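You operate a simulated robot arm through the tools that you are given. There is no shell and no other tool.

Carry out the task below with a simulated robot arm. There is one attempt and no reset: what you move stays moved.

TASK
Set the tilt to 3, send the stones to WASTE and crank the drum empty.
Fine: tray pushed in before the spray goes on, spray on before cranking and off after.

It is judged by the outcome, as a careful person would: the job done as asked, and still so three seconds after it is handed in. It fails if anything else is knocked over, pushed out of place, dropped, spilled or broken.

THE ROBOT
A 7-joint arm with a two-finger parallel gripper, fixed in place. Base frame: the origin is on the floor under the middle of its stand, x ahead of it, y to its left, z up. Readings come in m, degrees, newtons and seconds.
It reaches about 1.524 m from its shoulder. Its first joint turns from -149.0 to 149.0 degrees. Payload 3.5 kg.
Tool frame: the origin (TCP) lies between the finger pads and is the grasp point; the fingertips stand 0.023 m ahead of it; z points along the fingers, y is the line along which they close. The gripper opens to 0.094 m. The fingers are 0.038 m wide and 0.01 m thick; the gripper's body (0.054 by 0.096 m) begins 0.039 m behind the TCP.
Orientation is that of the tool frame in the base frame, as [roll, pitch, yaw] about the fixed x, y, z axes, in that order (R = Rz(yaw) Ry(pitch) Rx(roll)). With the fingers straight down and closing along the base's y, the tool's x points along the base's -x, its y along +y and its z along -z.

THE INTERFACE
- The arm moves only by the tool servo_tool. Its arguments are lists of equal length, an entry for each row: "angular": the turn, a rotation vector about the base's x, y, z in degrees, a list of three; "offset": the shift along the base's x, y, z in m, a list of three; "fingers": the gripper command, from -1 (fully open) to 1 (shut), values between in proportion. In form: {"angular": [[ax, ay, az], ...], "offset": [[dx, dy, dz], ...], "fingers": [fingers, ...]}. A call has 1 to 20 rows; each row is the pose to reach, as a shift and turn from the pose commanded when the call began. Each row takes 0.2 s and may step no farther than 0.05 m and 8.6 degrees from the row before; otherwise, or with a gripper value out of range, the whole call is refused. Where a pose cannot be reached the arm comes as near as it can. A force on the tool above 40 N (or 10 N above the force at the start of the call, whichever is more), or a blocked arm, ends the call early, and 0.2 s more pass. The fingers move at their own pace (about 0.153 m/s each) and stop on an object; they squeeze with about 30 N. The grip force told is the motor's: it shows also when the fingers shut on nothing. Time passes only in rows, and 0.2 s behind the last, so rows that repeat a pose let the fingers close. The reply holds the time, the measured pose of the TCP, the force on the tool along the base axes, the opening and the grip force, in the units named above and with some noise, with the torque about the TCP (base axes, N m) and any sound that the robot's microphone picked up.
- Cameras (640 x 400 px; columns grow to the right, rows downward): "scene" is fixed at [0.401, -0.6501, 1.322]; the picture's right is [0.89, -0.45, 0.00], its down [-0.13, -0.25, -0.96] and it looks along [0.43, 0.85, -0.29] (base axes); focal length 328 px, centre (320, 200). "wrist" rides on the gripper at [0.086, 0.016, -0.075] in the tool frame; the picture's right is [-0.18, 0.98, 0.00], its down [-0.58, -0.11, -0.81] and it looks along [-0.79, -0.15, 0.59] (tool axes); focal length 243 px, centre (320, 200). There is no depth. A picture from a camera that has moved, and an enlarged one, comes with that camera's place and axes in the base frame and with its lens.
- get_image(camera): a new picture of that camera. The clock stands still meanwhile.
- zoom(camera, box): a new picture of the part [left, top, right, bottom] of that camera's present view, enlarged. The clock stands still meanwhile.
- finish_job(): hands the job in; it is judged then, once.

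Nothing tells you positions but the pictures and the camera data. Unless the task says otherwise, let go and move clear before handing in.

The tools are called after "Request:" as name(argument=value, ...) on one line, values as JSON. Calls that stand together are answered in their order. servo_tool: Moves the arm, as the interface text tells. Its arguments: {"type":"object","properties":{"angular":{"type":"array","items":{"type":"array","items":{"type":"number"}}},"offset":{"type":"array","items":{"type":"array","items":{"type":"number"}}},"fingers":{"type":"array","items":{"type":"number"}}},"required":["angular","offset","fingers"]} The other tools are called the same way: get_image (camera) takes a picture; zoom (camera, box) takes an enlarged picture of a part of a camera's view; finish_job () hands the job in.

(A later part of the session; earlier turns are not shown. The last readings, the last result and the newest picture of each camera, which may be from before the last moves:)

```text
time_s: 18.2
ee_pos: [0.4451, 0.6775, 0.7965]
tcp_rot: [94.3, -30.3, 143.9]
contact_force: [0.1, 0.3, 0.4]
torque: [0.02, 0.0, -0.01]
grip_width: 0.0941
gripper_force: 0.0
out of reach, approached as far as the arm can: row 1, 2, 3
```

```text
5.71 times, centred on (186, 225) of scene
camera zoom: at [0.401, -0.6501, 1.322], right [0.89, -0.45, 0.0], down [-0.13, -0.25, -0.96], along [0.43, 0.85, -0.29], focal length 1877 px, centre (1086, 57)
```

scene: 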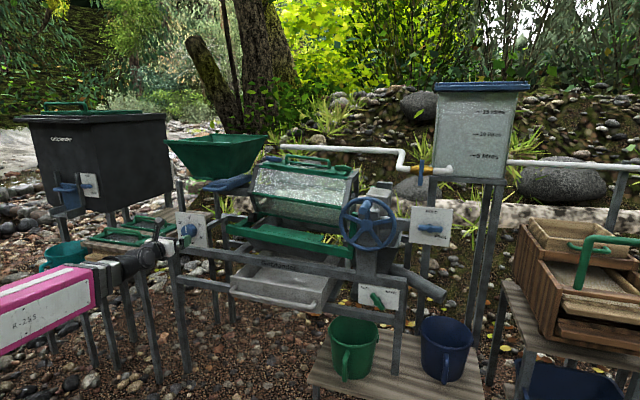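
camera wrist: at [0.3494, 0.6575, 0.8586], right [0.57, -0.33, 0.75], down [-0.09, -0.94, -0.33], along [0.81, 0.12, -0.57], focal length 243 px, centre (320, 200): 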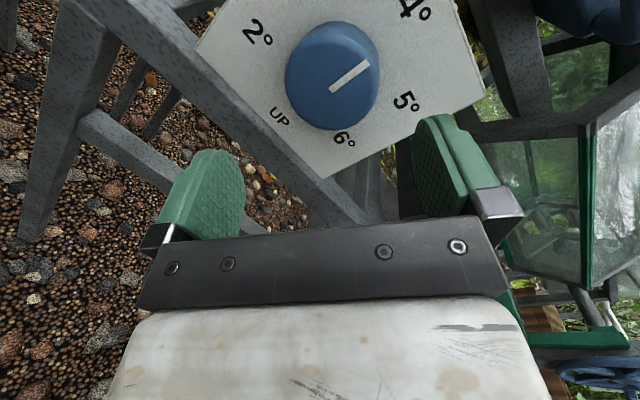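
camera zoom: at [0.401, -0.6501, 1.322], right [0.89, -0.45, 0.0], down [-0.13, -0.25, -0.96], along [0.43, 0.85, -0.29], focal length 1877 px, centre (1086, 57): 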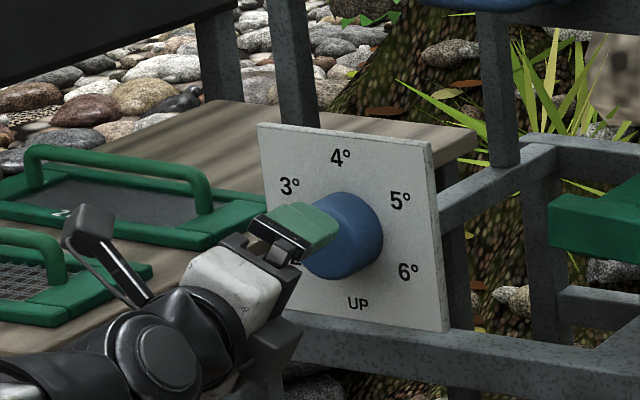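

My best fix for the knob axis is now about (0.479, 0.733, 0.800). I'll advance along the gripper's heading in small steps so the open fingers straddle the knob.

Request:
servo_tool(angular=[[0, 0, 0], [0, 0, 0], [0, 0, 0], [0, 0, 0]], offset=[[0.008, 0.012, 0.003], [0.016, 0.024, 0.005], [0.02, 0.03, 0.005], [0.02, 0.03, 0.005]], fingers=[-1, -1, -1, -1])

Request:
get_image(camera="wrist")

Request:
zoom(camera="scene", box=[130, 190, 242, 260])

```text
time_s: 19.2
ee_pos: [0.472, 0.703, 0.8139]
tcp_rot: [90.2, -30.1, 144.8]
contact_force: [-0.2, -0.7, 0.2]
torque: [0.0, 0.0, -0.03]
grip_width: 0.0938
gripper_force: 0.1
out of reach, approached as far as the arm can: row 1, 2, 3, 4
```

```text
taken
camera wrist: at [0.3755, 0.6817, 0.8713], right [0.53, -0.37, 0.76], down [-0.1, -0.92, -0.38], along [0.84, 0.13, -0.53], focal length 243 px, centre (320, 200)
```

wrist: 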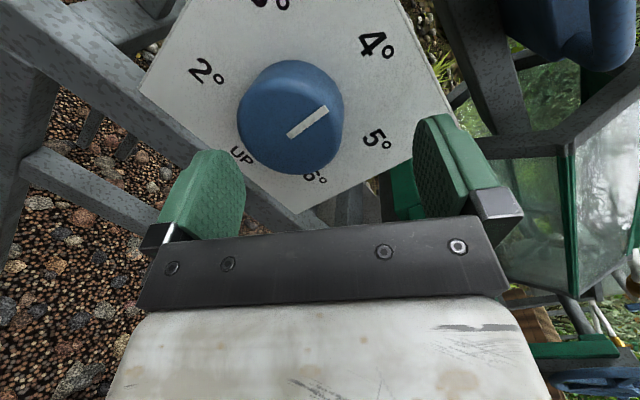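

```text
5.71 times, centred on (186, 225) of scene
camera zoom: at [0.401, -0.6501, 1.322], right [0.89, -0.45, 0.0], down [-0.13, -0.25, -0.96], along [0.43, 0.85, -0.29], focal length 1877 px, centre (1086, 57)
```

zoom: 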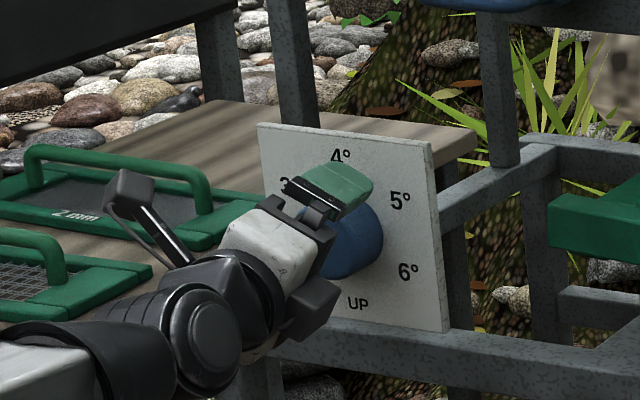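

The knob is about 17 mm low relative to the finger midline and 32 mm ahead. I'll lower the gripper to centre it before going on.

Request:
servo_tool(angular=[[0, 0, 0], [0, 0, 0], [0, 0, 0]], offset=[[-0.002, 0.003, -0.006], [-0.004, 0.006, -0.012], [-0.005, 0.007, -0.017]], fingers=[-1, -1, -1])

Request:
get_image(camera="wrist")

```text
time_s: 20.0
ee_pos: [0.4702, 0.7046, 0.7969]
tcp_rot: [90.4, -30.1, 145.1]
contact_force: [-0.2, -0.4, -0.2]
torque: [-0.02, -0.01, -0.02]
grip_width: 0.0938
gripper_force: 0.0
out of reach, approached as far as the arm can: row 1, 2, 3
```

```text
taken
camera wrist: at [0.373, 0.6828, 0.8555], right [0.54, -0.37, 0.76], down [-0.09, -0.92, -0.38], along [0.84, 0.14, -0.53], focal length 243 px, centre (320, 200)
```

wrist: 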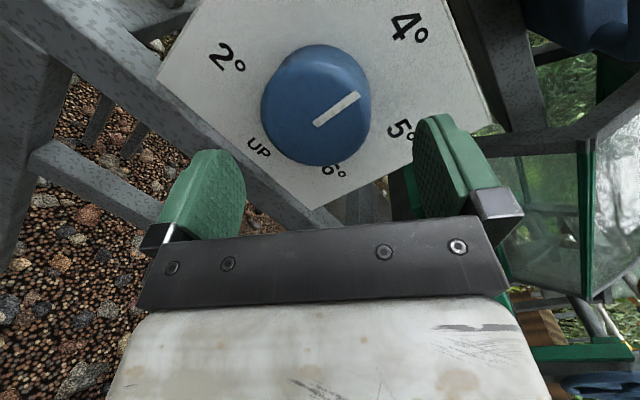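

The knob is now centred between the fingers. I'll advance about 27 mm so the pads straddle it.

Request:
servo_tool(angular=[[0, 0, 0], [0, 0, 0], [0, 0, 0], [0, 0, 0]], offset=[[0.004, 0.008, 0.001], [0.008, 0.016, 0.002], [0.012, 0.0246, 0.0025], [0.012, 0.0246, 0.0025]], fingers=[-1, -1, -1, -1])

Request:
get_image(camera="wrist")

Request:
zoom(camera="scene", box=[130, 190, 242, 260])

```text
time_s: 21.0
ee_pos: [0.4841, 0.7327, 0.7995]
tcp_rot: [90.3, -30.1, 145.4]
contact_force: [-2.3, -1.3, -0.7]
torque: [0.02, 0.01, -0.03]
grip_width: 0.0931
gripper_force: 0.0
out of reach, approached as far as the arm can: row 1, 2, 3, 4
```

```text
taken
camera wrist: at [0.3875, 0.7109, 0.8577], right [0.54, -0.37, 0.76], down [-0.09, -0.92, -0.38], along [0.84, 0.14, -0.53], focal length 243 px, centre (320, 200)
```

wrist: 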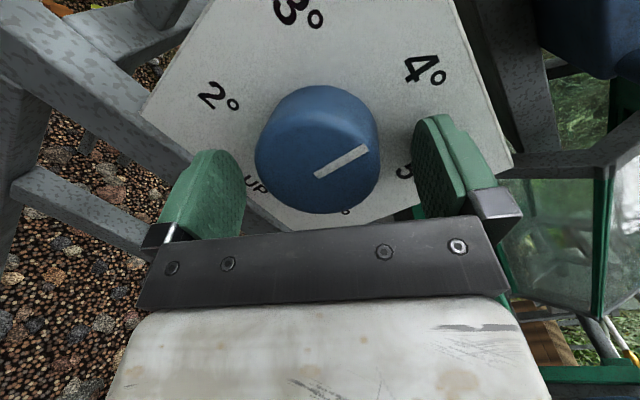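

```text
5.71 times, centred on (186, 225) of scene
camera zoom: at [0.401, -0.6501, 1.322], right [0.89, -0.45, 0.0], down [-0.13, -0.25, -0.96], along [0.43, 0.85, -0.29], focal length 1877 px, centre (1086, 57)
```

zoom: 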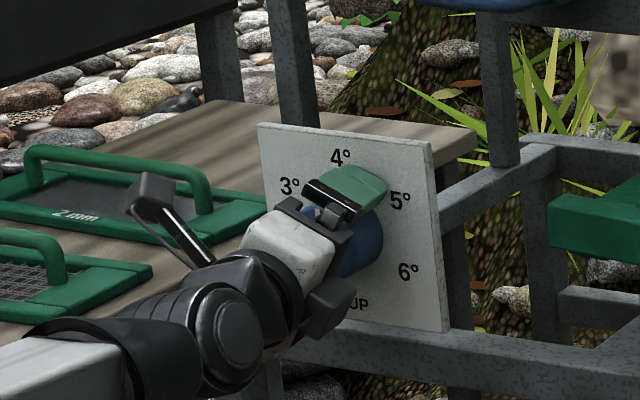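

The pads are straddling the knob with only a faint contact force. I'll close the fingers on it.

Request:
servo_tool(angular=[[0, 0, 0], [0, 0, 0], [0, 0, 0]], offset=[[0, 0, 0], [0, 0, 0], [0, 0, 0]], fingers=[1, 1, 1])

Request:
get_image(camera="wrist")

```text
time_s: 21.8
ee_pos: [0.485, 0.7336, 0.8002]
tcp_rot: [90.4, -30.1, 145.4]
contact_force: [-0.3, 1.1, 0.5]
torque: [0.88, -0.88, -0.69]
grip_width: 0.059
gripper_force: 44.8
```

```text
taken
camera wrist: at [0.3878, 0.7108, 0.8579], right [0.54, -0.37, 0.76], down [-0.09, -0.92, -0.38], along [0.84, 0.14, -0.53], focal length 243 px, centre (320, 200)
```

wrist: 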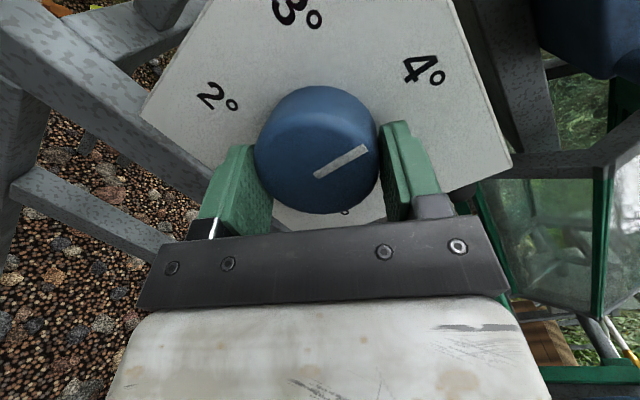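

I have the knob gripped at a width of 59 mm. I'll roll the gripper 60° anticlockwise to bring the pointer from 4° to 3°.

Request:
servo_tool(angular=[[-4.3, -6.2, 0], [-8.5, -12.3, 0], [-12.8, -18.5, 0], [-17.1, -24.7, 0], [-21.3, -30.8, 0], [-25.6, -37, 0], [-29.9, -43.1, 0], [-34.1, -49.3, 0], [-34.1, -49.3, 0]], offset=[[0, 0, 0], [0, 0, 0], [0, 0, 0], [0, 0, 0], [0, 0, 0], [0, 0, 0], [0, 0, 0], [0, 0, 0], [0, 0, 0]], fingers=[1, 1, 1, 1, 1, 1, 1, 1, 1])

Request:
get_image(camera="wrist")

Request:
zoom(camera="scene", box=[130, 190, 242, 260])

```text
time_s: 23.2
ee_pos: [0.4761, 0.7354, 0.7948]
tcp_rot: [86.4, 13.6, 146.3]
contact_force: [15.1, -13.7, 4.9]
torque: [-0.66, 0.76, 0.39]
grip_width: 0.0584
gripper_force: 45.1
out of reach, approached as far as the arm can: row 1, 2, 3, 4, 5, 6, 7
stopped in row 7: the force on the tool passed its limit at 48 N (the readings are from after the stop); the commanded pose is now the measured one
```

```text
taken
camera wrist: at [0.3613, 0.7219, 0.7876], right [-0.08, -0.02, 1.0], down [0.06, -1.0, -0.02], along [1.0, 0.06, 0.08], focal length 243 px, centre (320, 200)
```

wrist: 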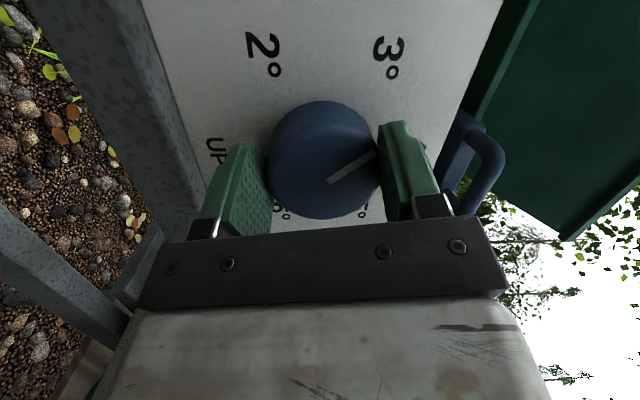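

```text
5.71 times, centred on (186, 225) of scene
camera zoom: at [0.401, -0.6501, 1.322], right [0.89, -0.45, 0.0], down [-0.13, -0.25, -0.96], along [0.43, 0.85, -0.29], focal length 1877 px, centre (1086, 57)
```

zoom: 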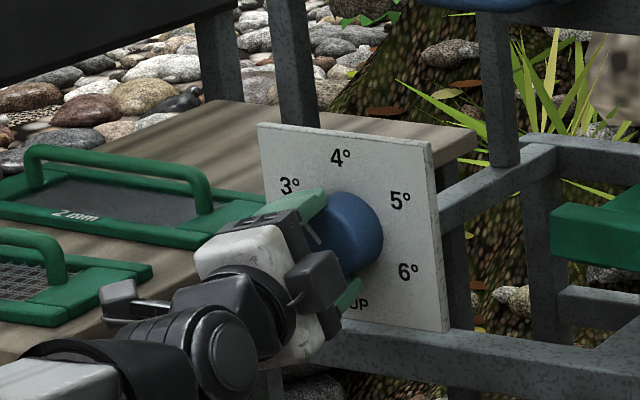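

The knob turned about 44° with the gripper before side force stopped it, since the wrist drifted left. I'll open the fingers to release the side load and look at the pointer.

Request:
servo_tool(angular=[[0, 0, 0], [0, 0, 0], [0, 0, 0]], offset=[[0, 0, 0], [0, 0, 0], [0, 0, 0]], fingers=[-1, -1, -1])

Request:
zoom(camera="wrist", box=[160, 0, 480, 230])

Request:
zoom(camera="scene", box=[130, 190, 242, 260])

```text
time_s: 24.0
ee_pos: [0.4746, 0.7374, 0.7961]
tcp_rot: [86.3, 13.7, 146.4]
contact_force: [0.4, 0.0, 0.2]
torque: [-0.02, 0.02, 0.01]
grip_width: 0.0939
gripper_force: 0.1
```

```text
1.74 times, centred on (320, 115) of wrist
camera zoom: at [0.3605, 0.723, 0.7871], right [-0.08, -0.02, 1.0], down [0.06, -1.0, -0.02], along [1.0, 0.06, 0.08], focal length 422 px, centre (320, 348)
```

zoom: 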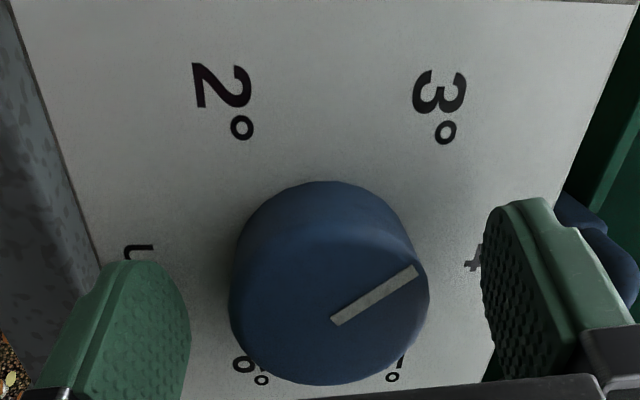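

```text
5.71 times, centred on (186, 225) of scene
camera zoom: at [0.401, -0.6501, 1.322], right [0.89, -0.45, 0.0], down [-0.13, -0.25, -0.96], along [0.43, 0.85, -0.29], focal length 1877 px, centre (1086, 57)
```

zoom: 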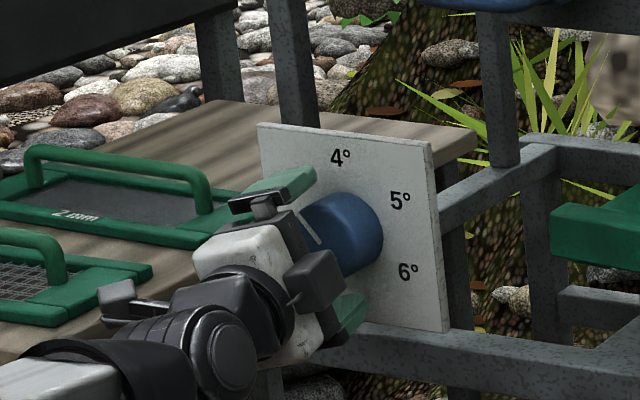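

The pointer is at about 38° of the 60° needed. I'll test, with open fingers, whether the wrist can roll another 25° here without drifting.

Request:
servo_tool(angular=[[-3.5, -5.2, 0], [-7, -10.4, 0], [-10.5, -15.7, 0], [-14, -21, 0], [-14, -21, 0]], offset=[[0.002, -0.001, 0.001], [0.004, -0.002, 0.002], [0.006, -0.003, 0.003], [0.008, -0.004, 0.004], [0.008, -0.004, 0.004]], fingers=[-1, -1, -1, -1, -1])

Request:
get_image(camera="wrist")

```text
time_s: 25.2
ee_pos: [0.4791, 0.7309, 0.7989]
tcp_rot: [86.7, 38.7, 146.6]
contact_force: [-10.8, -2.2, -1.2]
torque: [-0.06, 0.44, -0.19]
grip_width: 0.0926
gripper_force: 0.1
stopped in row 5: the force on the tool passed its limit at 48 N (the readings are from after the stop); the commanded pose is now the measured one
```

```text
taken
camera wrist: at [0.3765, 0.7102, 0.754], right [-0.42, 0.21, 0.88], down [0.02, -0.97, 0.24], along [0.91, 0.12, 0.41], focal length 243 px, centre (320, 200)
```

wrist: 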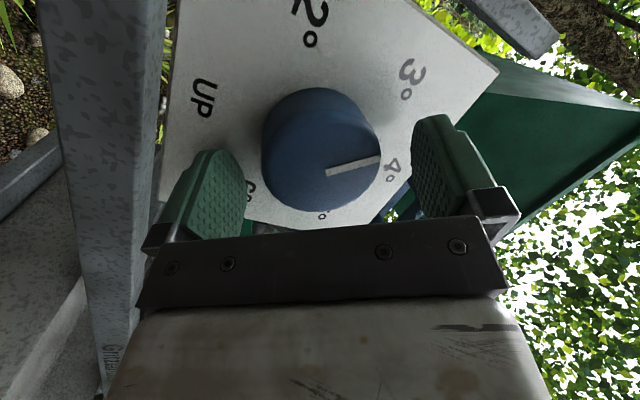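

A fingertip touched the plate because the gripper was yawed and slightly too deep. I'll back off 35 mm and try squaring up to the plate from this roll.

Request:
servo_tool(angular=[[0, 0, 0], [0, 0, 0], [0, 0, -4], [0, 0, -8], [0, 0, -12], [0, 0, -12]], offset=[[-0.009, -0.0125, 0], [-0.018, -0.025, 0], [-0.021, -0.029, 0], [-0.024, -0.027, 0], [-0.028, -0.025, 0], [-0.028, -0.025, 0]], fingers=[-1, -1, -1, -1, -1, -1])

Request:
get_image(camera="wrist")

Request:
zoom(camera="scene", box=[110, 180, 270, 280])

```text
time_s: 26.6
ee_pos: [0.4754, 0.6906, 0.7946]
tcp_rot: [92.8, 38.6, 147.3]
contact_force: [0.8, -0.5, 0.2]
torque: [0.03, -0.01, 0.01]
grip_width: 0.0939
gripper_force: 0.1
out of reach, approached as far as the arm can: row 3, 4, 5
```

```text
taken
camera wrist: at [0.3699, 0.6725, 0.7573], right [-0.37, 0.29, 0.88], down [-0.02, -0.95, 0.31], along [0.93, 0.1, 0.36], focal length 243 px, centre (320, 200)
```

wrist: 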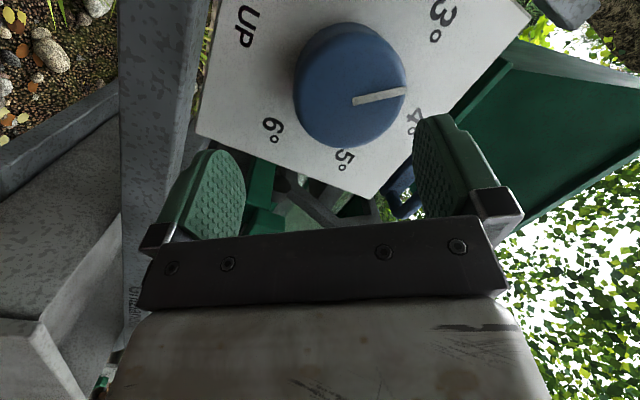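

```text
4.00 times, centred on (190, 230) of scene
camera zoom: at [0.401, -0.6501, 1.322], right [0.89, -0.45, 0.0], down [-0.13, -0.25, -0.96], along [0.43, 0.85, -0.29], focal length 1314 px, centre (840, 80)
```

zoom: 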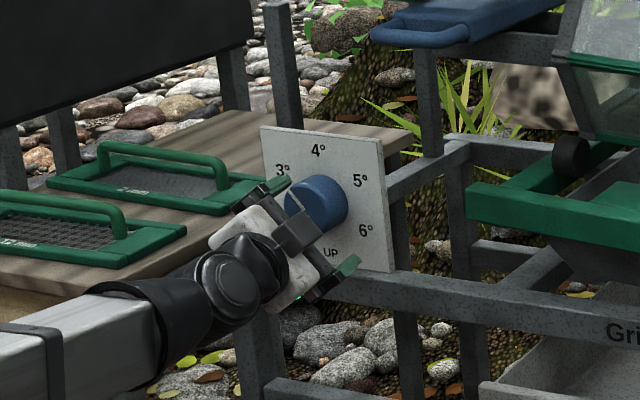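

The wrist can't square up fully, so I'll keep the heading near 55°. I'll centre on the knob and re-enter less deeply, with the fingertips about 13 mm past its face.

Request:
servo_tool(angular=[[0, 0, 0], [0, 0, 0], [0, 0, 0], [0, 0, 0], [0, 0, 0]], offset=[[-0.0085, 0.006, 0.003], [-0.017, 0.0115, 0.0054], [-0.0085, 0.024, 0.0054], [0, 0.0362, 0.0054], [0, 0.0362, 0.0054]], fingers=[-1, -1, -1, -1, -1])

Request:
get_image(camera="wrist")

```text
time_s: 27.8
ee_pos: [0.4649, 0.7117, 0.7788]
tcp_rot: [102.5, 38.4, 149.2]
contact_force: [-1.1, 0.7, -0.1]
torque: [0.0, -0.02, -0.02]
grip_width: 0.0943
gripper_force: 0.1
out of reach, approached as far as the arm can: row 1, 2, 3, 4
```

```text
taken
camera wrist: at [0.3546, 0.6975, 0.7501], right [-0.28, 0.41, 0.87], down [-0.06, -0.91, 0.41], along [0.96, 0.07, 0.28], focal length 243 px, centre (320, 200)
```

wrist: 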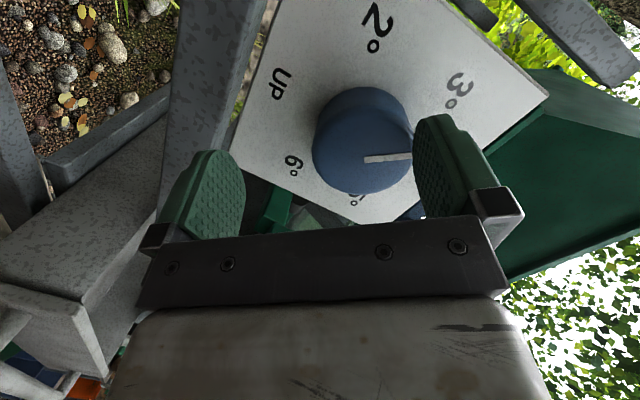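

The solver pitched the tool down and dropped low. I'll move up to centre on the knob while slightly back, then check before entering.

Request:
servo_tool(angular=[[0, 0, 0], [0, 0, 0], [0, 0, 0], [0, 0, 0]], offset=[[-0.005, -0.005, 0.008], [-0.006, -0.003, 0.017], [-0.006, 0, 0.026], [-0.006, 0, 0.026]], fingers=[-1, -1, -1, -1])

Request:
get_image(camera="wrist")

```text
time_s: 28.6
ee_pos: [0.4458, 0.7377, 0.827]
tcp_rot: [87.3, 37.9, 134.9]
contact_force: [-0.8, -6.0, -1.9]
torque: [-0.22, 0.14, -0.27]
grip_width: 0.0941
gripper_force: 0.1
out of reach, approached as far as the arm can: row 1
stopped in row 4: the force on the tool passed its limit at 78 N (the readings are from after the stop); the commanded pose is now the measured one
```

```text
taken
camera wrist: at [0.339, 0.739, 0.7829], right [-0.36, 0.29, 0.89], down [-0.18, -0.95, 0.24], along [0.92, -0.07, 0.39], focal length 243 px, centre (320, 200)
```

wrist: 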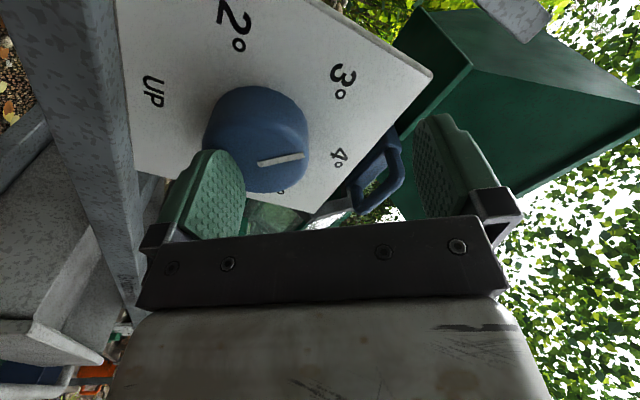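

The wrist flipped to its other branch and the lower finger bumped the knob's face, but the gripper now points squarely at the plate. I'll back straight off 40 mm and check everything.

Request:
servo_tool(angular=[[0, 0, 0], [0, 0, 0], [0, 0, 0], [0, 0, 0]], offset=[[-0.007, -0.0072, 0], [-0.0139, -0.0144, 0], [-0.0208, -0.0217, 0], [-0.0277, -0.029, 0]], fingers=[-1, -1, -1, -1])

Request:
get_image(camera="wrist")

Request:
zoom(camera="scene", box=[110, 180, 270, 280])

Request:
get_image(camera="scene")

```text
time_s: 29.6
ee_pos: [0.4184, 0.7083, 0.8256]
tcp_rot: [87.4, 38.0, 134.9]
contact_force: [-0.9, -0.6, 1.3]
torque: [0.01, 0.0, 0.01]
grip_width: 0.0941
gripper_force: 0.1
```

```text
taken
camera wrist: at [0.3113, 0.7102, 0.7828], right [-0.36, 0.29, 0.89], down [-0.18, -0.95, 0.24], along [0.92, -0.07, 0.39], focal length 243 px, centre (320, 200)
```

wrist: 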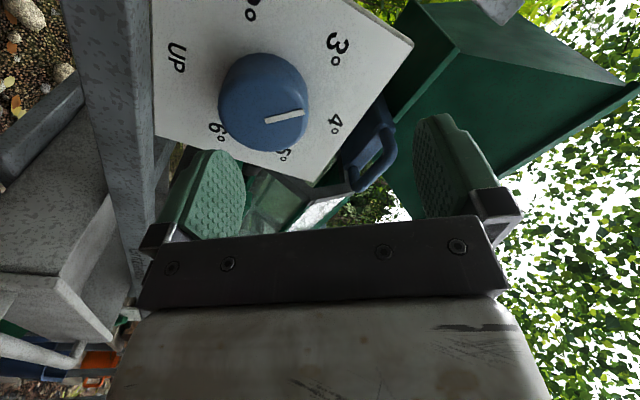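

```text
4.00 times, centred on (190, 230) of scene
camera zoom: at [0.401, -0.6501, 1.322], right [0.89, -0.45, 0.0], down [-0.13, -0.25, -0.96], along [0.43, 0.85, -0.29], focal length 1314 px, centre (840, 80)
```

zoom: 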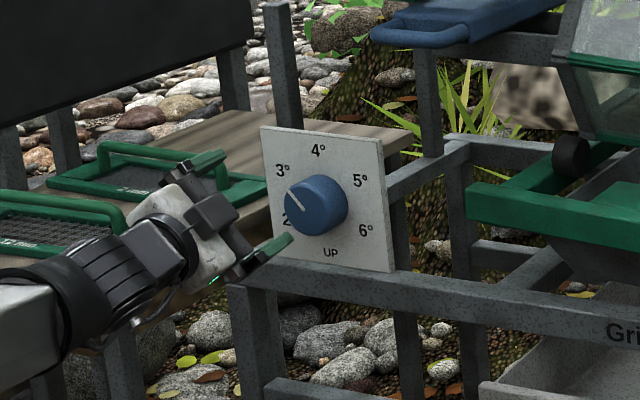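

```text
taken
```

scene: 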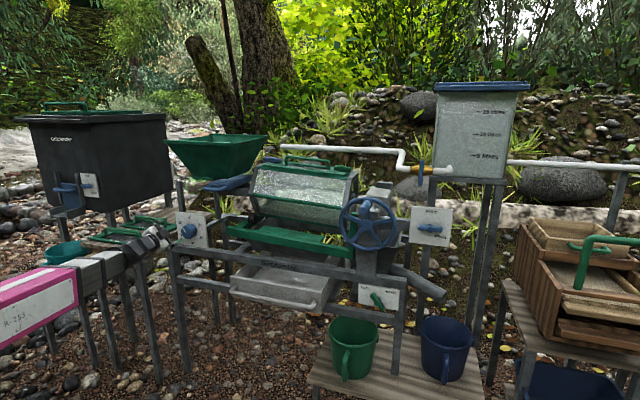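

Nothing else has moved, and the pointer sits between 4° and 3°, about two-thirds of the way. From this better wrist posture I'll line up 45 mm in front of the knob.

Request:
servo_tool(angular=[[0, 0, 0], [0, 0, 0], [0, 0, 0], [0, 0, 0]], offset=[[0.01, -0.0016, -0.0085], [0.02, -0.0032, -0.017], [0.0305, -0.0048, -0.0256], [0.0305, -0.0048, -0.0256]], fingers=[-1, -1, -1, -1])

Request:
get_image(camera="wrist")

```text
time_s: 30.6
ee_pos: [0.4498, 0.7044, 0.8006]
tcp_rot: [87.4, 38.0, 135.0]
contact_force: [0.6, 0.3, 0.0]
torque: [0.0, 0.03, 0.03]
grip_width: 0.094
gripper_force: 0.1
```

```text
taken
camera wrist: at [0.3427, 0.7058, 0.7572], right [-0.36, 0.29, 0.89], down [-0.18, -0.95, 0.24], along [0.92, -0.07, 0.39], focal length 243 px, centre (320, 200)
```

wrist: 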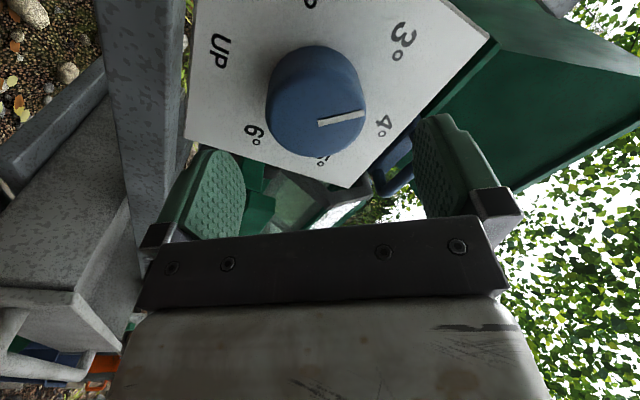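

The arm now follows exactly and the knob is centred. I'll advance 37 mm and close on it.

Request:
servo_tool(angular=[[0, 0, 0], [0, 0, 0], [0, 0, 0], [0, 0, 0], [0, 0, 0], [0, 0, 0], [0, 0, 0]], offset=[[0.0085, 0.0089, 0], [0.017, 0.0178, -0.001], [0.0256, 0.0267, -0.001], [0.0256, 0.0267, -0.001], [0.0256, 0.0267, -0.001], [0.0256, 0.0267, -0.001], [0.0256, 0.0267, -0.001]], fingers=[-1, -1, -1, -1, 1, 1, 1])

Request:
get_image(camera="wrist")

```text
time_s: 32.2
ee_pos: [0.4742, 0.7302, 0.7995]
tcp_rot: [87.4, 38.0, 135.0]
contact_force: [4.1, -7.8, -10.0]
torque: [-0.22, 0.23, -0.3]
grip_width: 0.0569
gripper_force: 44.6
```

```text
taken
camera wrist: at [0.3676, 0.7316, 0.7554], right [-0.36, 0.29, 0.89], down [-0.18, -0.95, 0.24], along [0.92, -0.07, 0.39], focal length 243 px, centre (320, 200)
```

wrist: 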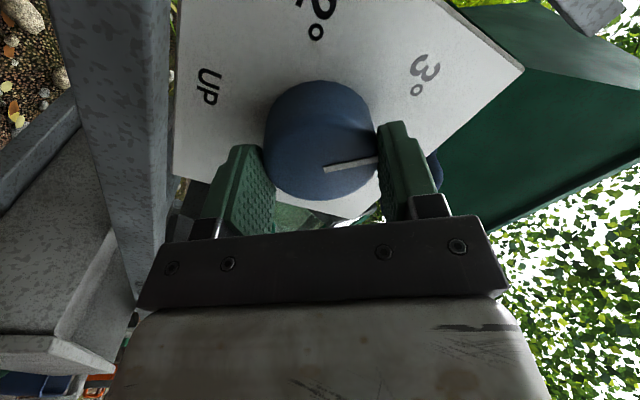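

The grip is good, and the pointer measures about 37° from 4°. I'll turn another 23° anticlockwise to reach 3°.

Request:
servo_tool(angular=[[-4, -4.2, 0], [-8, -8.3, 0], [-12, -12.5, 0], [-15.9, -16.6, 0], [-15.9, -16.6, 0]], offset=[[0, 0, 0], [0, 0, 0], [0, 0, 0], [0, 0, 0], [0, 0, 0]], fingers=[1, 1, 1, 1, 1])

Request:
zoom(camera="wrist", box=[160, 0, 480, 230])

Request:
zoom(camera="scene", box=[130, 190, 242, 260])

```text
time_s: 33.1
ee_pos: [0.4745, 0.7301, 0.799]
tcp_rot: [86.9, 56.4, 134.7]
contact_force: [8.4, -6.5, -2.7]
torque: [-0.34, 0.37, 0.27]
grip_width: 0.0568
gripper_force: 45.2
stopped in row 4: the force on the tool passed its limit at 41 N (the readings are from after the stop); the commanded pose is now the measured one
```

```text
1.74 times, centred on (320, 115) of wrist
camera zoom: at [0.3806, 0.7189, 0.7331], right [-0.54, 0.47, 0.7], down [-0.25, -0.88, 0.4], along [0.8, 0.04, 0.6], focal length 422 px, centre (320, 348)
```

zoom: 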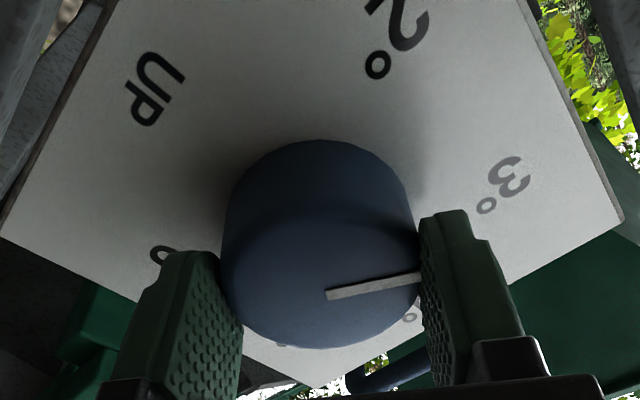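

```text
5.71 times, centred on (186, 225) of scene
camera zoom: at [0.401, -0.6501, 1.322], right [0.89, -0.45, 0.0], down [-0.13, -0.25, -0.96], along [0.43, 0.85, -0.29], focal length 1877 px, centre (1086, 57)
```

zoom: 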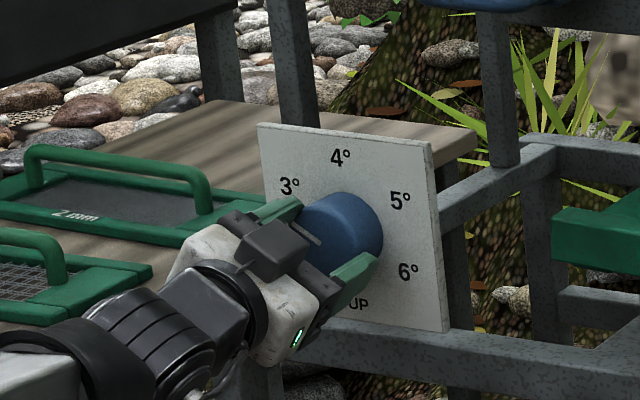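

The pointer now measures about 59°, which is on 3°. I'll release, back off and verify from the scene camera.

Request:
servo_tool(angular=[[0, 0, 0], [0, 0, 0], [0, 0, 0], [0, 0, 0], [0, 0, 0], [0, 0, 0], [0, 0, 0]], offset=[[0, 0, 0], [0, 0, 0], [0, 0, 0], [-0.0138, -0.0144, 0], [-0.0277, -0.0289, 0], [-0.0415, -0.0433, 0], [-0.0554, -0.0578, 0]], fingers=[-1, -1, -1, -1, -1, -1, -1])

Request:
zoom(camera="wrist", box=[160, 0, 480, 200])

Request:
zoom(camera="scene", box=[170, 205, 218, 250])

Request:
get_image(camera="scene")

```text
time_s: 34.7
ee_pos: [0.4165, 0.6741, 0.7983]
tcp_rot: [86.9, 56.4, 134.6]
contact_force: [0.7, -0.2, -0.3]
torque: [-0.02, 0.0, -0.01]
grip_width: 0.0937
gripper_force: 0.0
```

```text
2.00 times, centred on (320, 100) of wrist
camera zoom: at [0.3231, 0.6633, 0.7327], right [-0.54, 0.47, 0.7], down [-0.25, -0.88, 0.4], along [0.8, 0.04, 0.6], focal length 485 px, centre (320, 400)
```

zoom: 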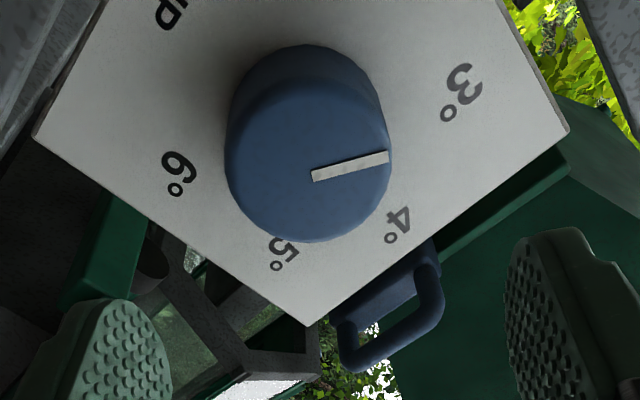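

```text
8.89 times, centred on (194, 228) of scene
camera zoom: at [0.401, -0.6501, 1.322], right [0.89, -0.45, 0.0], down [-0.13, -0.25, -0.96], along [0.43, 0.85, -0.29], focal length 2920 px, centre (1440, -44)
```

zoom: 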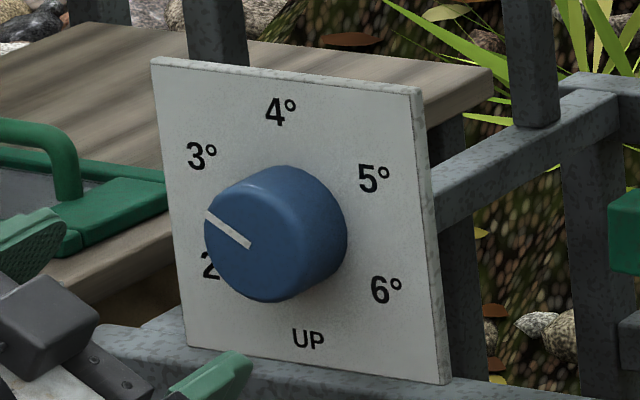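

```text
taken
```

scene: 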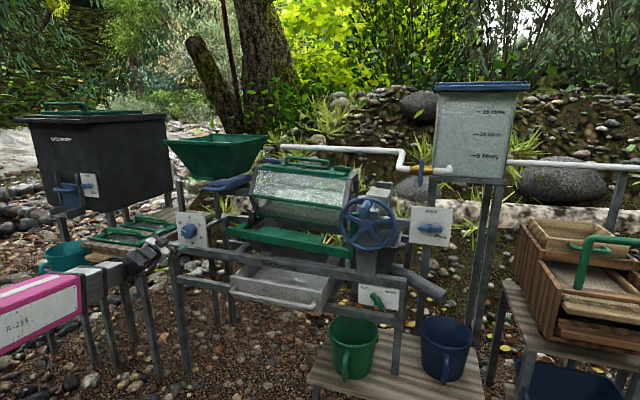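

The dial reads 3°, matching the label direction to within a couple of degrees. Next is the KEEP/WASTE lever at about (1.0, 0.14, 0.62), so I'll swing the arm right, staying clear of the tray and wheel.

Request:
servo_tool(angular=[[0, 0, 0], [0, 0, 0], [0, 0, 0], [0, 0, 0], [0, 0, 0], [0, 0, 0], [0, 0, 0], [0, 0, 0], [0, 0, 0], [0, 0, 0], [0, 0, 0], [0, 0, 0], [0, 0, 0], [0, 0, 0], [0, 0, 0], [0, 0, 0], [0, 0, 0]], offset=[[0.005, -0.042, 0.012], [0.018, -0.082, 0.024], [0.034, -0.122, 0.036], [0.05, -0.162, 0.048], [0.066, -0.202, 0.06], [0.082, -0.242, 0.072], [0.0985, -0.2811, 0.082], [0.126, -0.3167, 0.079], [0.153, -0.3522, 0.075], [0.181, -0.3878, 0.072], [0.208, -0.4233, 0.069], [0.236, -0.4589, 0.065], [0.263, -0.4944, 0.062], [0.29, -0.53, 0.059], [0.318, -0.5656, 0.055], [0.3455, -0.6011, 0.052], [0.3455, -0.6011, 0.052]], fingers=[-1, -1, -1, -1, -1, -1, -1, -1, -1, -1, -1, -1, -1, -1, -1, -1, -1])

Request:
get_image(camera="wrist")

Request:
get_image(camera="scene")

```text
time_s: 38.3
ee_pos: [0.7667, 0.0693, 0.8533]
tcp_rot: [86.9, 56.4, 134.6]
contact_force: [-0.5, -0.1, -0.2]
torque: [0.02, 0.02, -0.01]
grip_width: 0.094
gripper_force: 0.0
out of reach, approached as far as the arm can: row 6, 7, 8
```

```text
taken
camera wrist: at [0.6716, 0.0595, 0.7883], right [-0.54, 0.47, 0.7], down [-0.25, -0.88, 0.4], along [0.8, 0.04, 0.6], focal length 243 px, centre (320, 200)
```

wrist: 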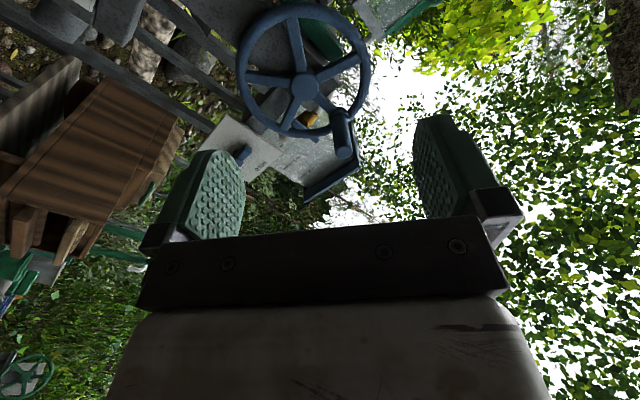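

```text
taken
```

scene: 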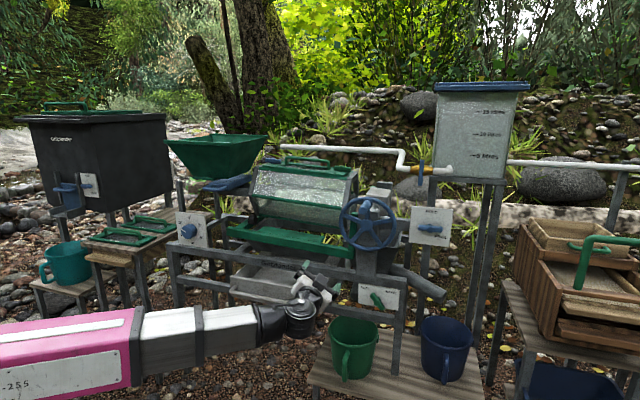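

The arm moved cleanly. I'll roll the gripper to bring the camera up to the top-left, ready for the lever that now points to KEEP.

Request:
servo_tool(angular=[[5.3, 5.7, 0.2], [10.6, 11.4, 0.5], [15.8, 17.1, 0.7], [21.1, 22.8, 0.9], [26.4, 28.5, 1.2], [31.7, 34.2, 1.4], [36.9, 39.8, 1.6], [42.2, 45.5, 1.8], [47.5, 51.2, 2.1], [52.8, 56.9, 2.3], [58, 62.6, 2.5], [63.3, 68.3, 2.8], [68.6, 74, 3], [68.6, 74, 3]], offset=[[0, 0, 0], [0, 0, 0], [0, 0, 0], [0, 0, 0], [0, 0, 0], [0, 0, 0], [0, 0, 0], [0, 0, 0], [0, 0, 0], [0, 0, 0], [0, 0, 0], [0, 0, 0], [0, 0, 0], [0, 0, 0]], fingers=[-1, -1, -1, -1, -1, -1, -1, -1, -1, -1, -1, -1, -1, -1])

Request:
get_image(camera="wrist")

```text
time_s: 41.3
ee_pos: [0.7216, 0.1674, 0.7203]
tcp_rot: [78.6, -32.1, 136.0]
contact_force: [-0.4, -0.7, -0.5]
torque: [-0.01, 0.0, -0.01]
grip_width: 0.0941
gripper_force: 0.1
out of reach, approached as far as the arm can: row 8, 9, 10, 11, 12, 13, 14
```

```text
taken
camera wrist: at [0.6174, 0.1633, 0.7667], right [0.35, -0.6, 0.72], down [-0.28, -0.8, -0.54], along [0.89, -0.02, -0.45], focal length 243 px, centre (320, 200)
```

wrist: 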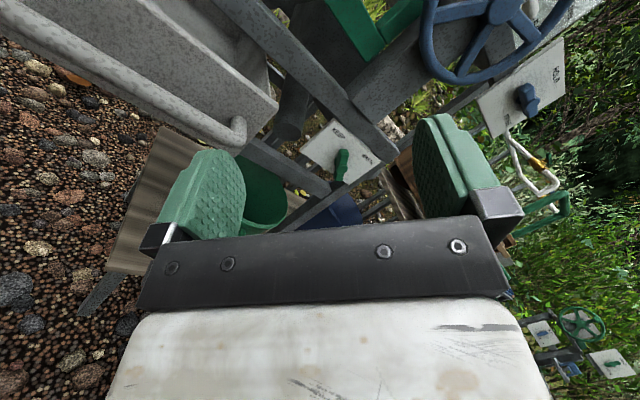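

The roll hit a joint limit and the hand drifted toward the tray, though it touched nothing. I'll move away from the tray and roll the other way, with the camera below, which is the wrist's free range.

Request:
servo_tool(angular=[[-5.9, -5.2, -0.5], [-11.8, -10.4, -1], [-17.8, -15.7, -1.6], [-23.7, -20.9, -2.1], [-29.6, -26.1, -2.6], [-35.5, -31.3, -3.1], [-41.4, -36.6, -3.6], [-47.3, -41.8, -4.1], [-53.3, -47, -4.7], [-59.2, -52.2, -5.2], [-65.1, -57.4, -5.7], [-71, -62.7, -6.2], [-76.9, -67.9, -6.7], [-82.8, -73.1, -7.2], [-88.8, -78.3, -7.8], [-94.7, -83.6, -8.3], [-100.6, -88.8, -8.8], [-106.5, -94, -9.3], [-106.5, -94, -9.3]], offset=[[0.01, -0.02, 0.013], [0.02, -0.04, 0.027], [0.03, -0.06, 0.04], [0.04, -0.08, 0.053], [0.05, -0.1, 0.067], [0.058, -0.117, 0.08], [0.058, -0.117, 0.08], [0.058, -0.117, 0.08], [0.058, -0.117, 0.08], [0.058, -0.117, 0.08], [0.058, -0.117, 0.08], [0.058, -0.117, 0.08], [0.058, -0.117, 0.08], [0.058, -0.117, 0.08], [0.058, -0.117, 0.08], [0.058, -0.117, 0.08], [0.058, -0.117, 0.08], [0.058, -0.117, 0.08], [0.058, -0.117, 0.08]], fingers=[-1, -1, -1, -1, -1, -1, -1, -1, -1, -1, -1, -1, -1, -1, -1, -1, -1, -1, -1])

Request:
get_image(camera="wrist")

Request:
get_image(camera="scene")

```text
time_s: 45.3
ee_pos: [0.7817, 0.0448, 0.8074]
tcp_rot: [-90.0, 69.8, -43.8]
contact_force: [0.6, -0.5, -0.5]
torque: [-0.02, 0.02, 0.0]
grip_width: 0.094
gripper_force: 0.1
```

```text
taken
camera wrist: at [0.7404, -0.0185, 0.7206], right [-0.71, 0.68, -0.17], down [-0.63, -0.51, 0.58], along [0.31, 0.52, 0.79], focal length 243 px, centre (320, 200)
```

wrist: 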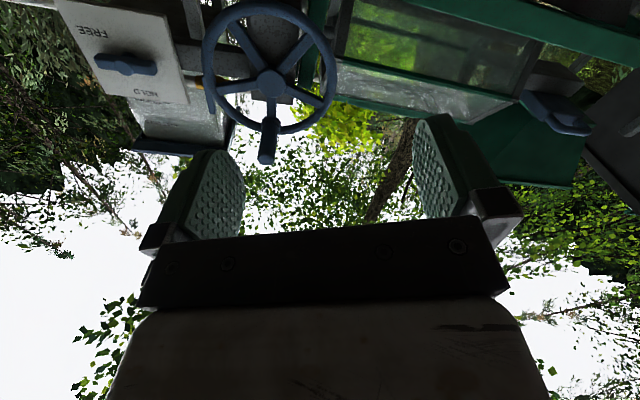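

```text
taken
```

scene: 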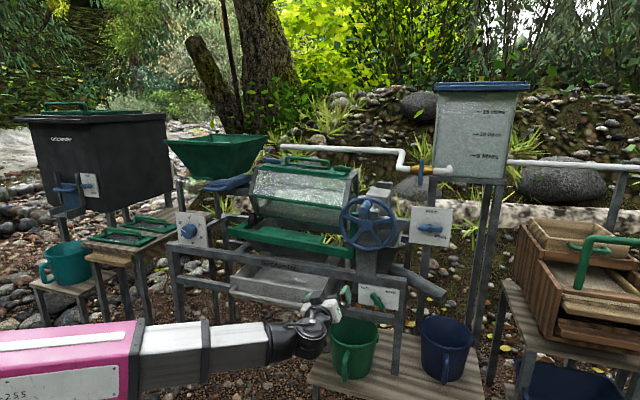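

The arm follows exactly at this roll. I'll move in front of the KEEP/WASTE lever, near (1.05, 0.18, 0.62), and roll a little further to straddle its bar.

Request:
servo_tool(angular=[[-3.5, -3.6, 0], [-7, -7.2, 0], [-10.5, -10.9, 0], [-14, -14.5, 0], [-17.3, -18, 0], [-17.3, -18, 0], [-17.3, -18, 0]], offset=[[0.03, 0, -0.028], [0.06, 0.002, -0.056], [0.09, 0.005, -0.084], [0.12, 0.01, -0.112], [0.145, 0.015, -0.13], [0.1623, 0.0201, -0.1474], [0.1623, 0.0201, -0.1474]], fingers=[-1, -1, -1, -1, -1, -1, -1])

Request:
get_image(camera="wrist")

Request:
zoom(camera="scene", box=[280, 240, 440, 340])

```text
time_s: 46.9
ee_pos: [0.9425, 0.0635, 0.658]
tcp_rot: [-90.0, 44.9, -43.9]
contact_force: [-0.1, -0.4, -0.6]
torque: [0.01, 0.01, -0.03]
grip_width: 0.0938
gripper_force: 0.2
```

```text
taken
camera wrist: at [0.9279, -0.0238, 0.586], right [-0.6, 0.57, -0.57], down [-0.8, -0.35, 0.49], along [0.08, 0.74, 0.66], focal length 243 px, centre (320, 200)
```

wrist: 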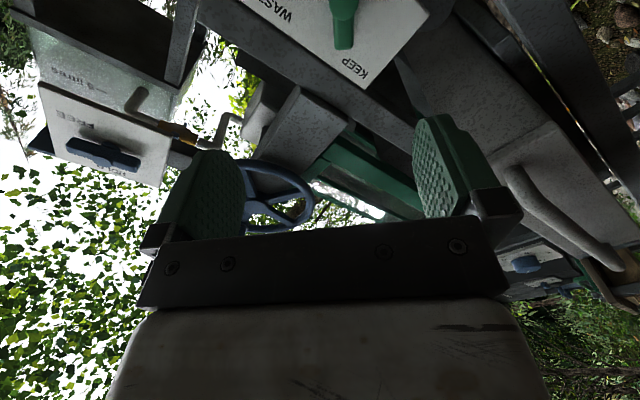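

```text
4.00 times, centred on (360, 290) of scene
camera zoom: at [0.401, -0.6501, 1.322], right [0.89, -0.45, 0.0], down [-0.13, -0.25, -0.96], along [0.43, 0.85, -0.29], focal length 1314 px, centre (160, -160)
```

zoom: 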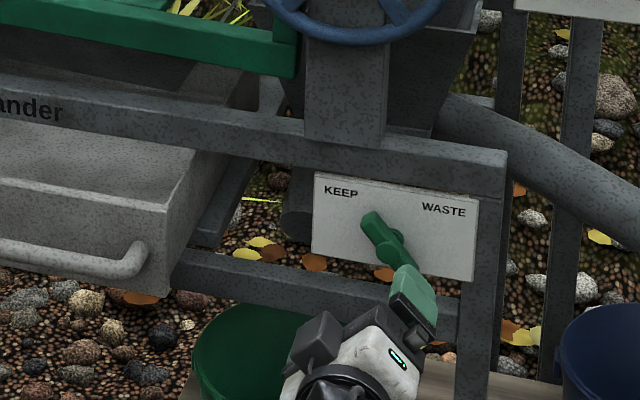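

The lever's bar lines up with the finger gap. I'll move to about 6 cm in front of it, centred on the pivot, and check again.

Request:
servo_tool(angular=[[0, 0, 0], [0, 0, 0], [0, 0, 0], [0, 0, 0]], offset=[[0.0219, 0.0216, -0.011], [0.0437, 0.0431, -0.022], [0.0656, 0.0647, -0.033], [0.0656, 0.0647, -0.033]], fingers=[-1, -1, -1, -1])

Request:
get_image(camera="wrist")

Request:
zoom(camera="scene", box=[320, 260, 416, 320])

```text
time_s: 47.9
ee_pos: [1.0092, 0.1278, 0.6235]
tcp_rot: [-90.1, 45.1, -43.7]
contact_force: [-0.5, -1.1, -0.3]
torque: [-0.01, -0.04, 0.01]
grip_width: 0.0942
gripper_force: 0.0
```

```text
taken
camera wrist: at [0.9927, 0.0405, 0.5524], right [-0.6, 0.57, -0.57], down [-0.8, -0.35, 0.49], along [0.08, 0.74, 0.66], focal length 243 px, centre (320, 200)
```

wrist: 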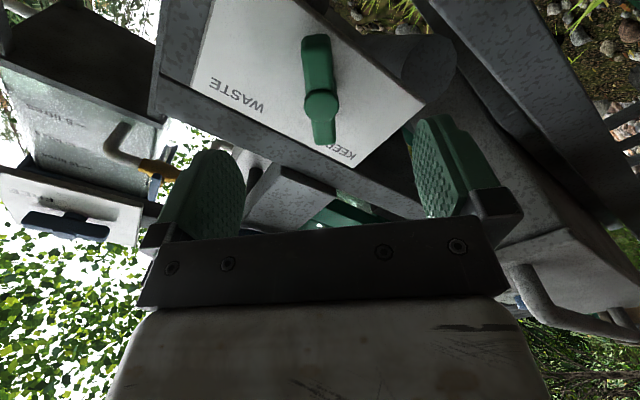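

```text
6.67 times, centred on (368, 290) of scene
camera zoom: at [0.401, -0.6501, 1.322], right [0.89, -0.45, 0.0], down [-0.13, -0.25, -0.96], along [0.43, 0.85, -0.29], focal length 2190 px, centre (0, -400)
```

zoom: 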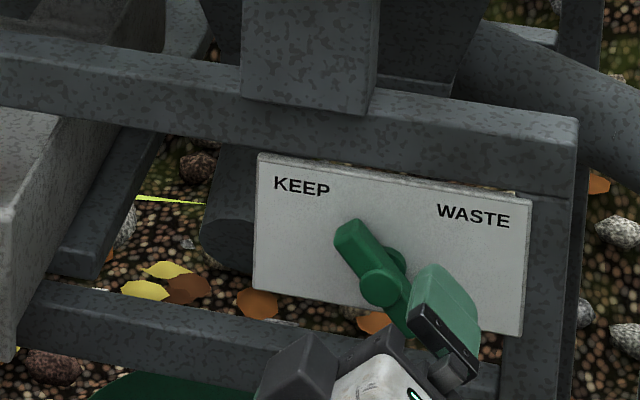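

The lever's hub is centred on the gripper axis. I'll advance 57 mm to straddle the bar and close on it.

Request:
servo_tool(angular=[[0, 0, 0], [0, 0, 0], [0, 0, 0], [0, 0, 0], [0, 0, 0], [0, 0, 0], [0, 0, 0], [0, 0, 0]], offset=[[0.0131, 0.0137, 0], [0.0263, 0.0275, 0], [0.0394, 0.0412, 0], [0.0394, 0.0412, 0], [0.0394, 0.0412, 0], [0.0394, 0.0412, 0], [0.0394, 0.0412, 0], [0.0394, 0.0412, 0]], fingers=[-1, -1, -1, -1, 1, 1, 1, 1])

Request:
get_image(camera="wrist")

Request:
zoom(camera="scene", box=[320, 260, 416, 320])

```text
time_s: 49.7
ee_pos: [1.0469, 0.1713, 0.6259]
tcp_rot: [-90.2, 44.9, -43.8]
contact_force: [-16.7, 8.1, -21.5]
torque: [1.39, 1.09, -0.3]
grip_width: 0.019
gripper_force: 44.5
```

```text
taken
camera wrist: at [1.0326, 0.0831, 0.5525], right [-0.6, 0.57, -0.56], down [-0.8, -0.35, 0.49], along [0.08, 0.74, 0.66], focal length 243 px, centre (320, 200)
```

wrist: 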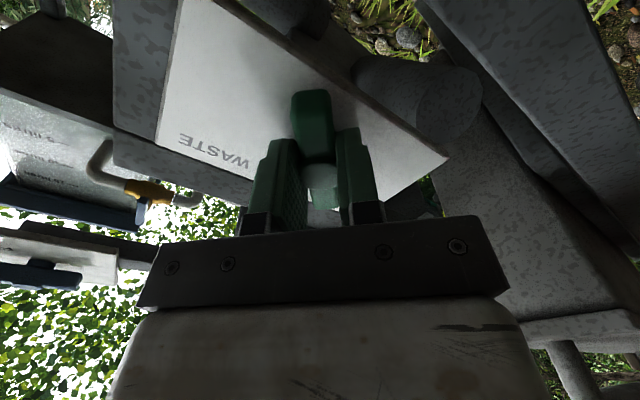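

```text
6.67 times, centred on (368, 290) of scene
camera zoom: at [0.401, -0.6501, 1.322], right [0.89, -0.45, 0.0], down [-0.13, -0.25, -0.96], along [0.43, 0.85, -0.29], focal length 2190 px, centre (0, -400)
```

zoom: 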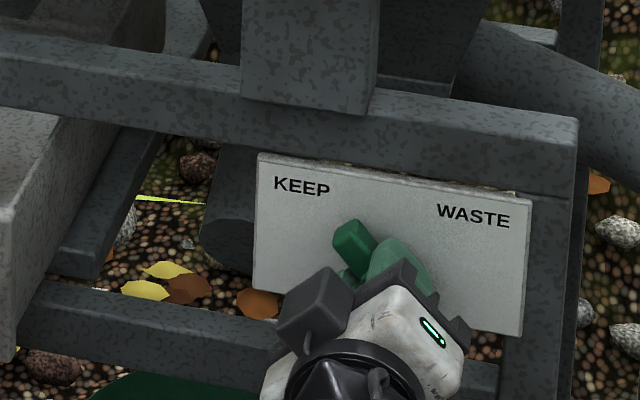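

I have the bar gripped at 19 mm, but there is a side load of about 28 N, so I'll shift the hand a few millimetres to relieve it before turning.

Request:
servo_tool(angular=[[0, 0, 0], [0, 0, 0]], offset=[[-0.002, 0.002, -0.0028], [-0.002, 0.002, -0.0028]], fingers=[1, 1])

```text
time_s: 50.3
ee_pos: [1.048, 0.1712, 0.6256]
tcp_rot: [-89.8, 45.1, -43.8]
contact_force: [-1.1, -2.3, 8.0]
torque: [1.09, 1.37, -1.01]
grip_width: 0.0193
gripper_force: 45.2
```

The side load is nearly gone. I'll now turn the lever clockwise in stages, starting with 40°.

Request:
servo_tool(angular=[[5.5, 5.8, 0], [11.1, 11.6, 0], [16.6, 17.3, 0], [22.1, 23.1, 0], [27.7, 28.9, 0], [27.7, 28.9, 0]], offset=[[0, 0, 0], [0, 0, 0], [0, 0, 0], [0, 0, 0], [0, 0, 0], [0, 0, 0]], fingers=[1, 1, 1, 1, 1, 1])

Request:
zoom(camera="scene", box=[320, 260, 416, 320])

```text
time_s: 51.7
ee_pos: [1.0464, 0.1714, 0.6253]
tcp_rot: [-89.3, 85.1, -43.2]
contact_force: [17.5, -20.0, 19.3]
torque: [0.47, -0.43, -1.08]
grip_width: 0.0169
gripper_force: 45.2
```

```text
6.67 times, centred on (368, 290) of scene
camera zoom: at [0.401, -0.6501, 1.322], right [0.89, -0.45, 0.0], down [-0.13, -0.25, -0.96], along [0.43, 0.85, -0.29], focal length 2190 px, centre (0, -400)
```

zoom: 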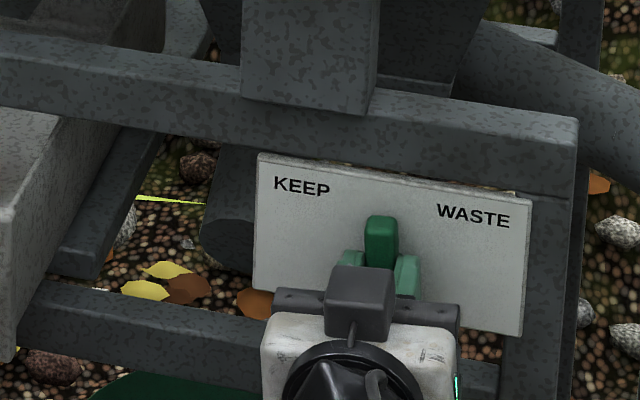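

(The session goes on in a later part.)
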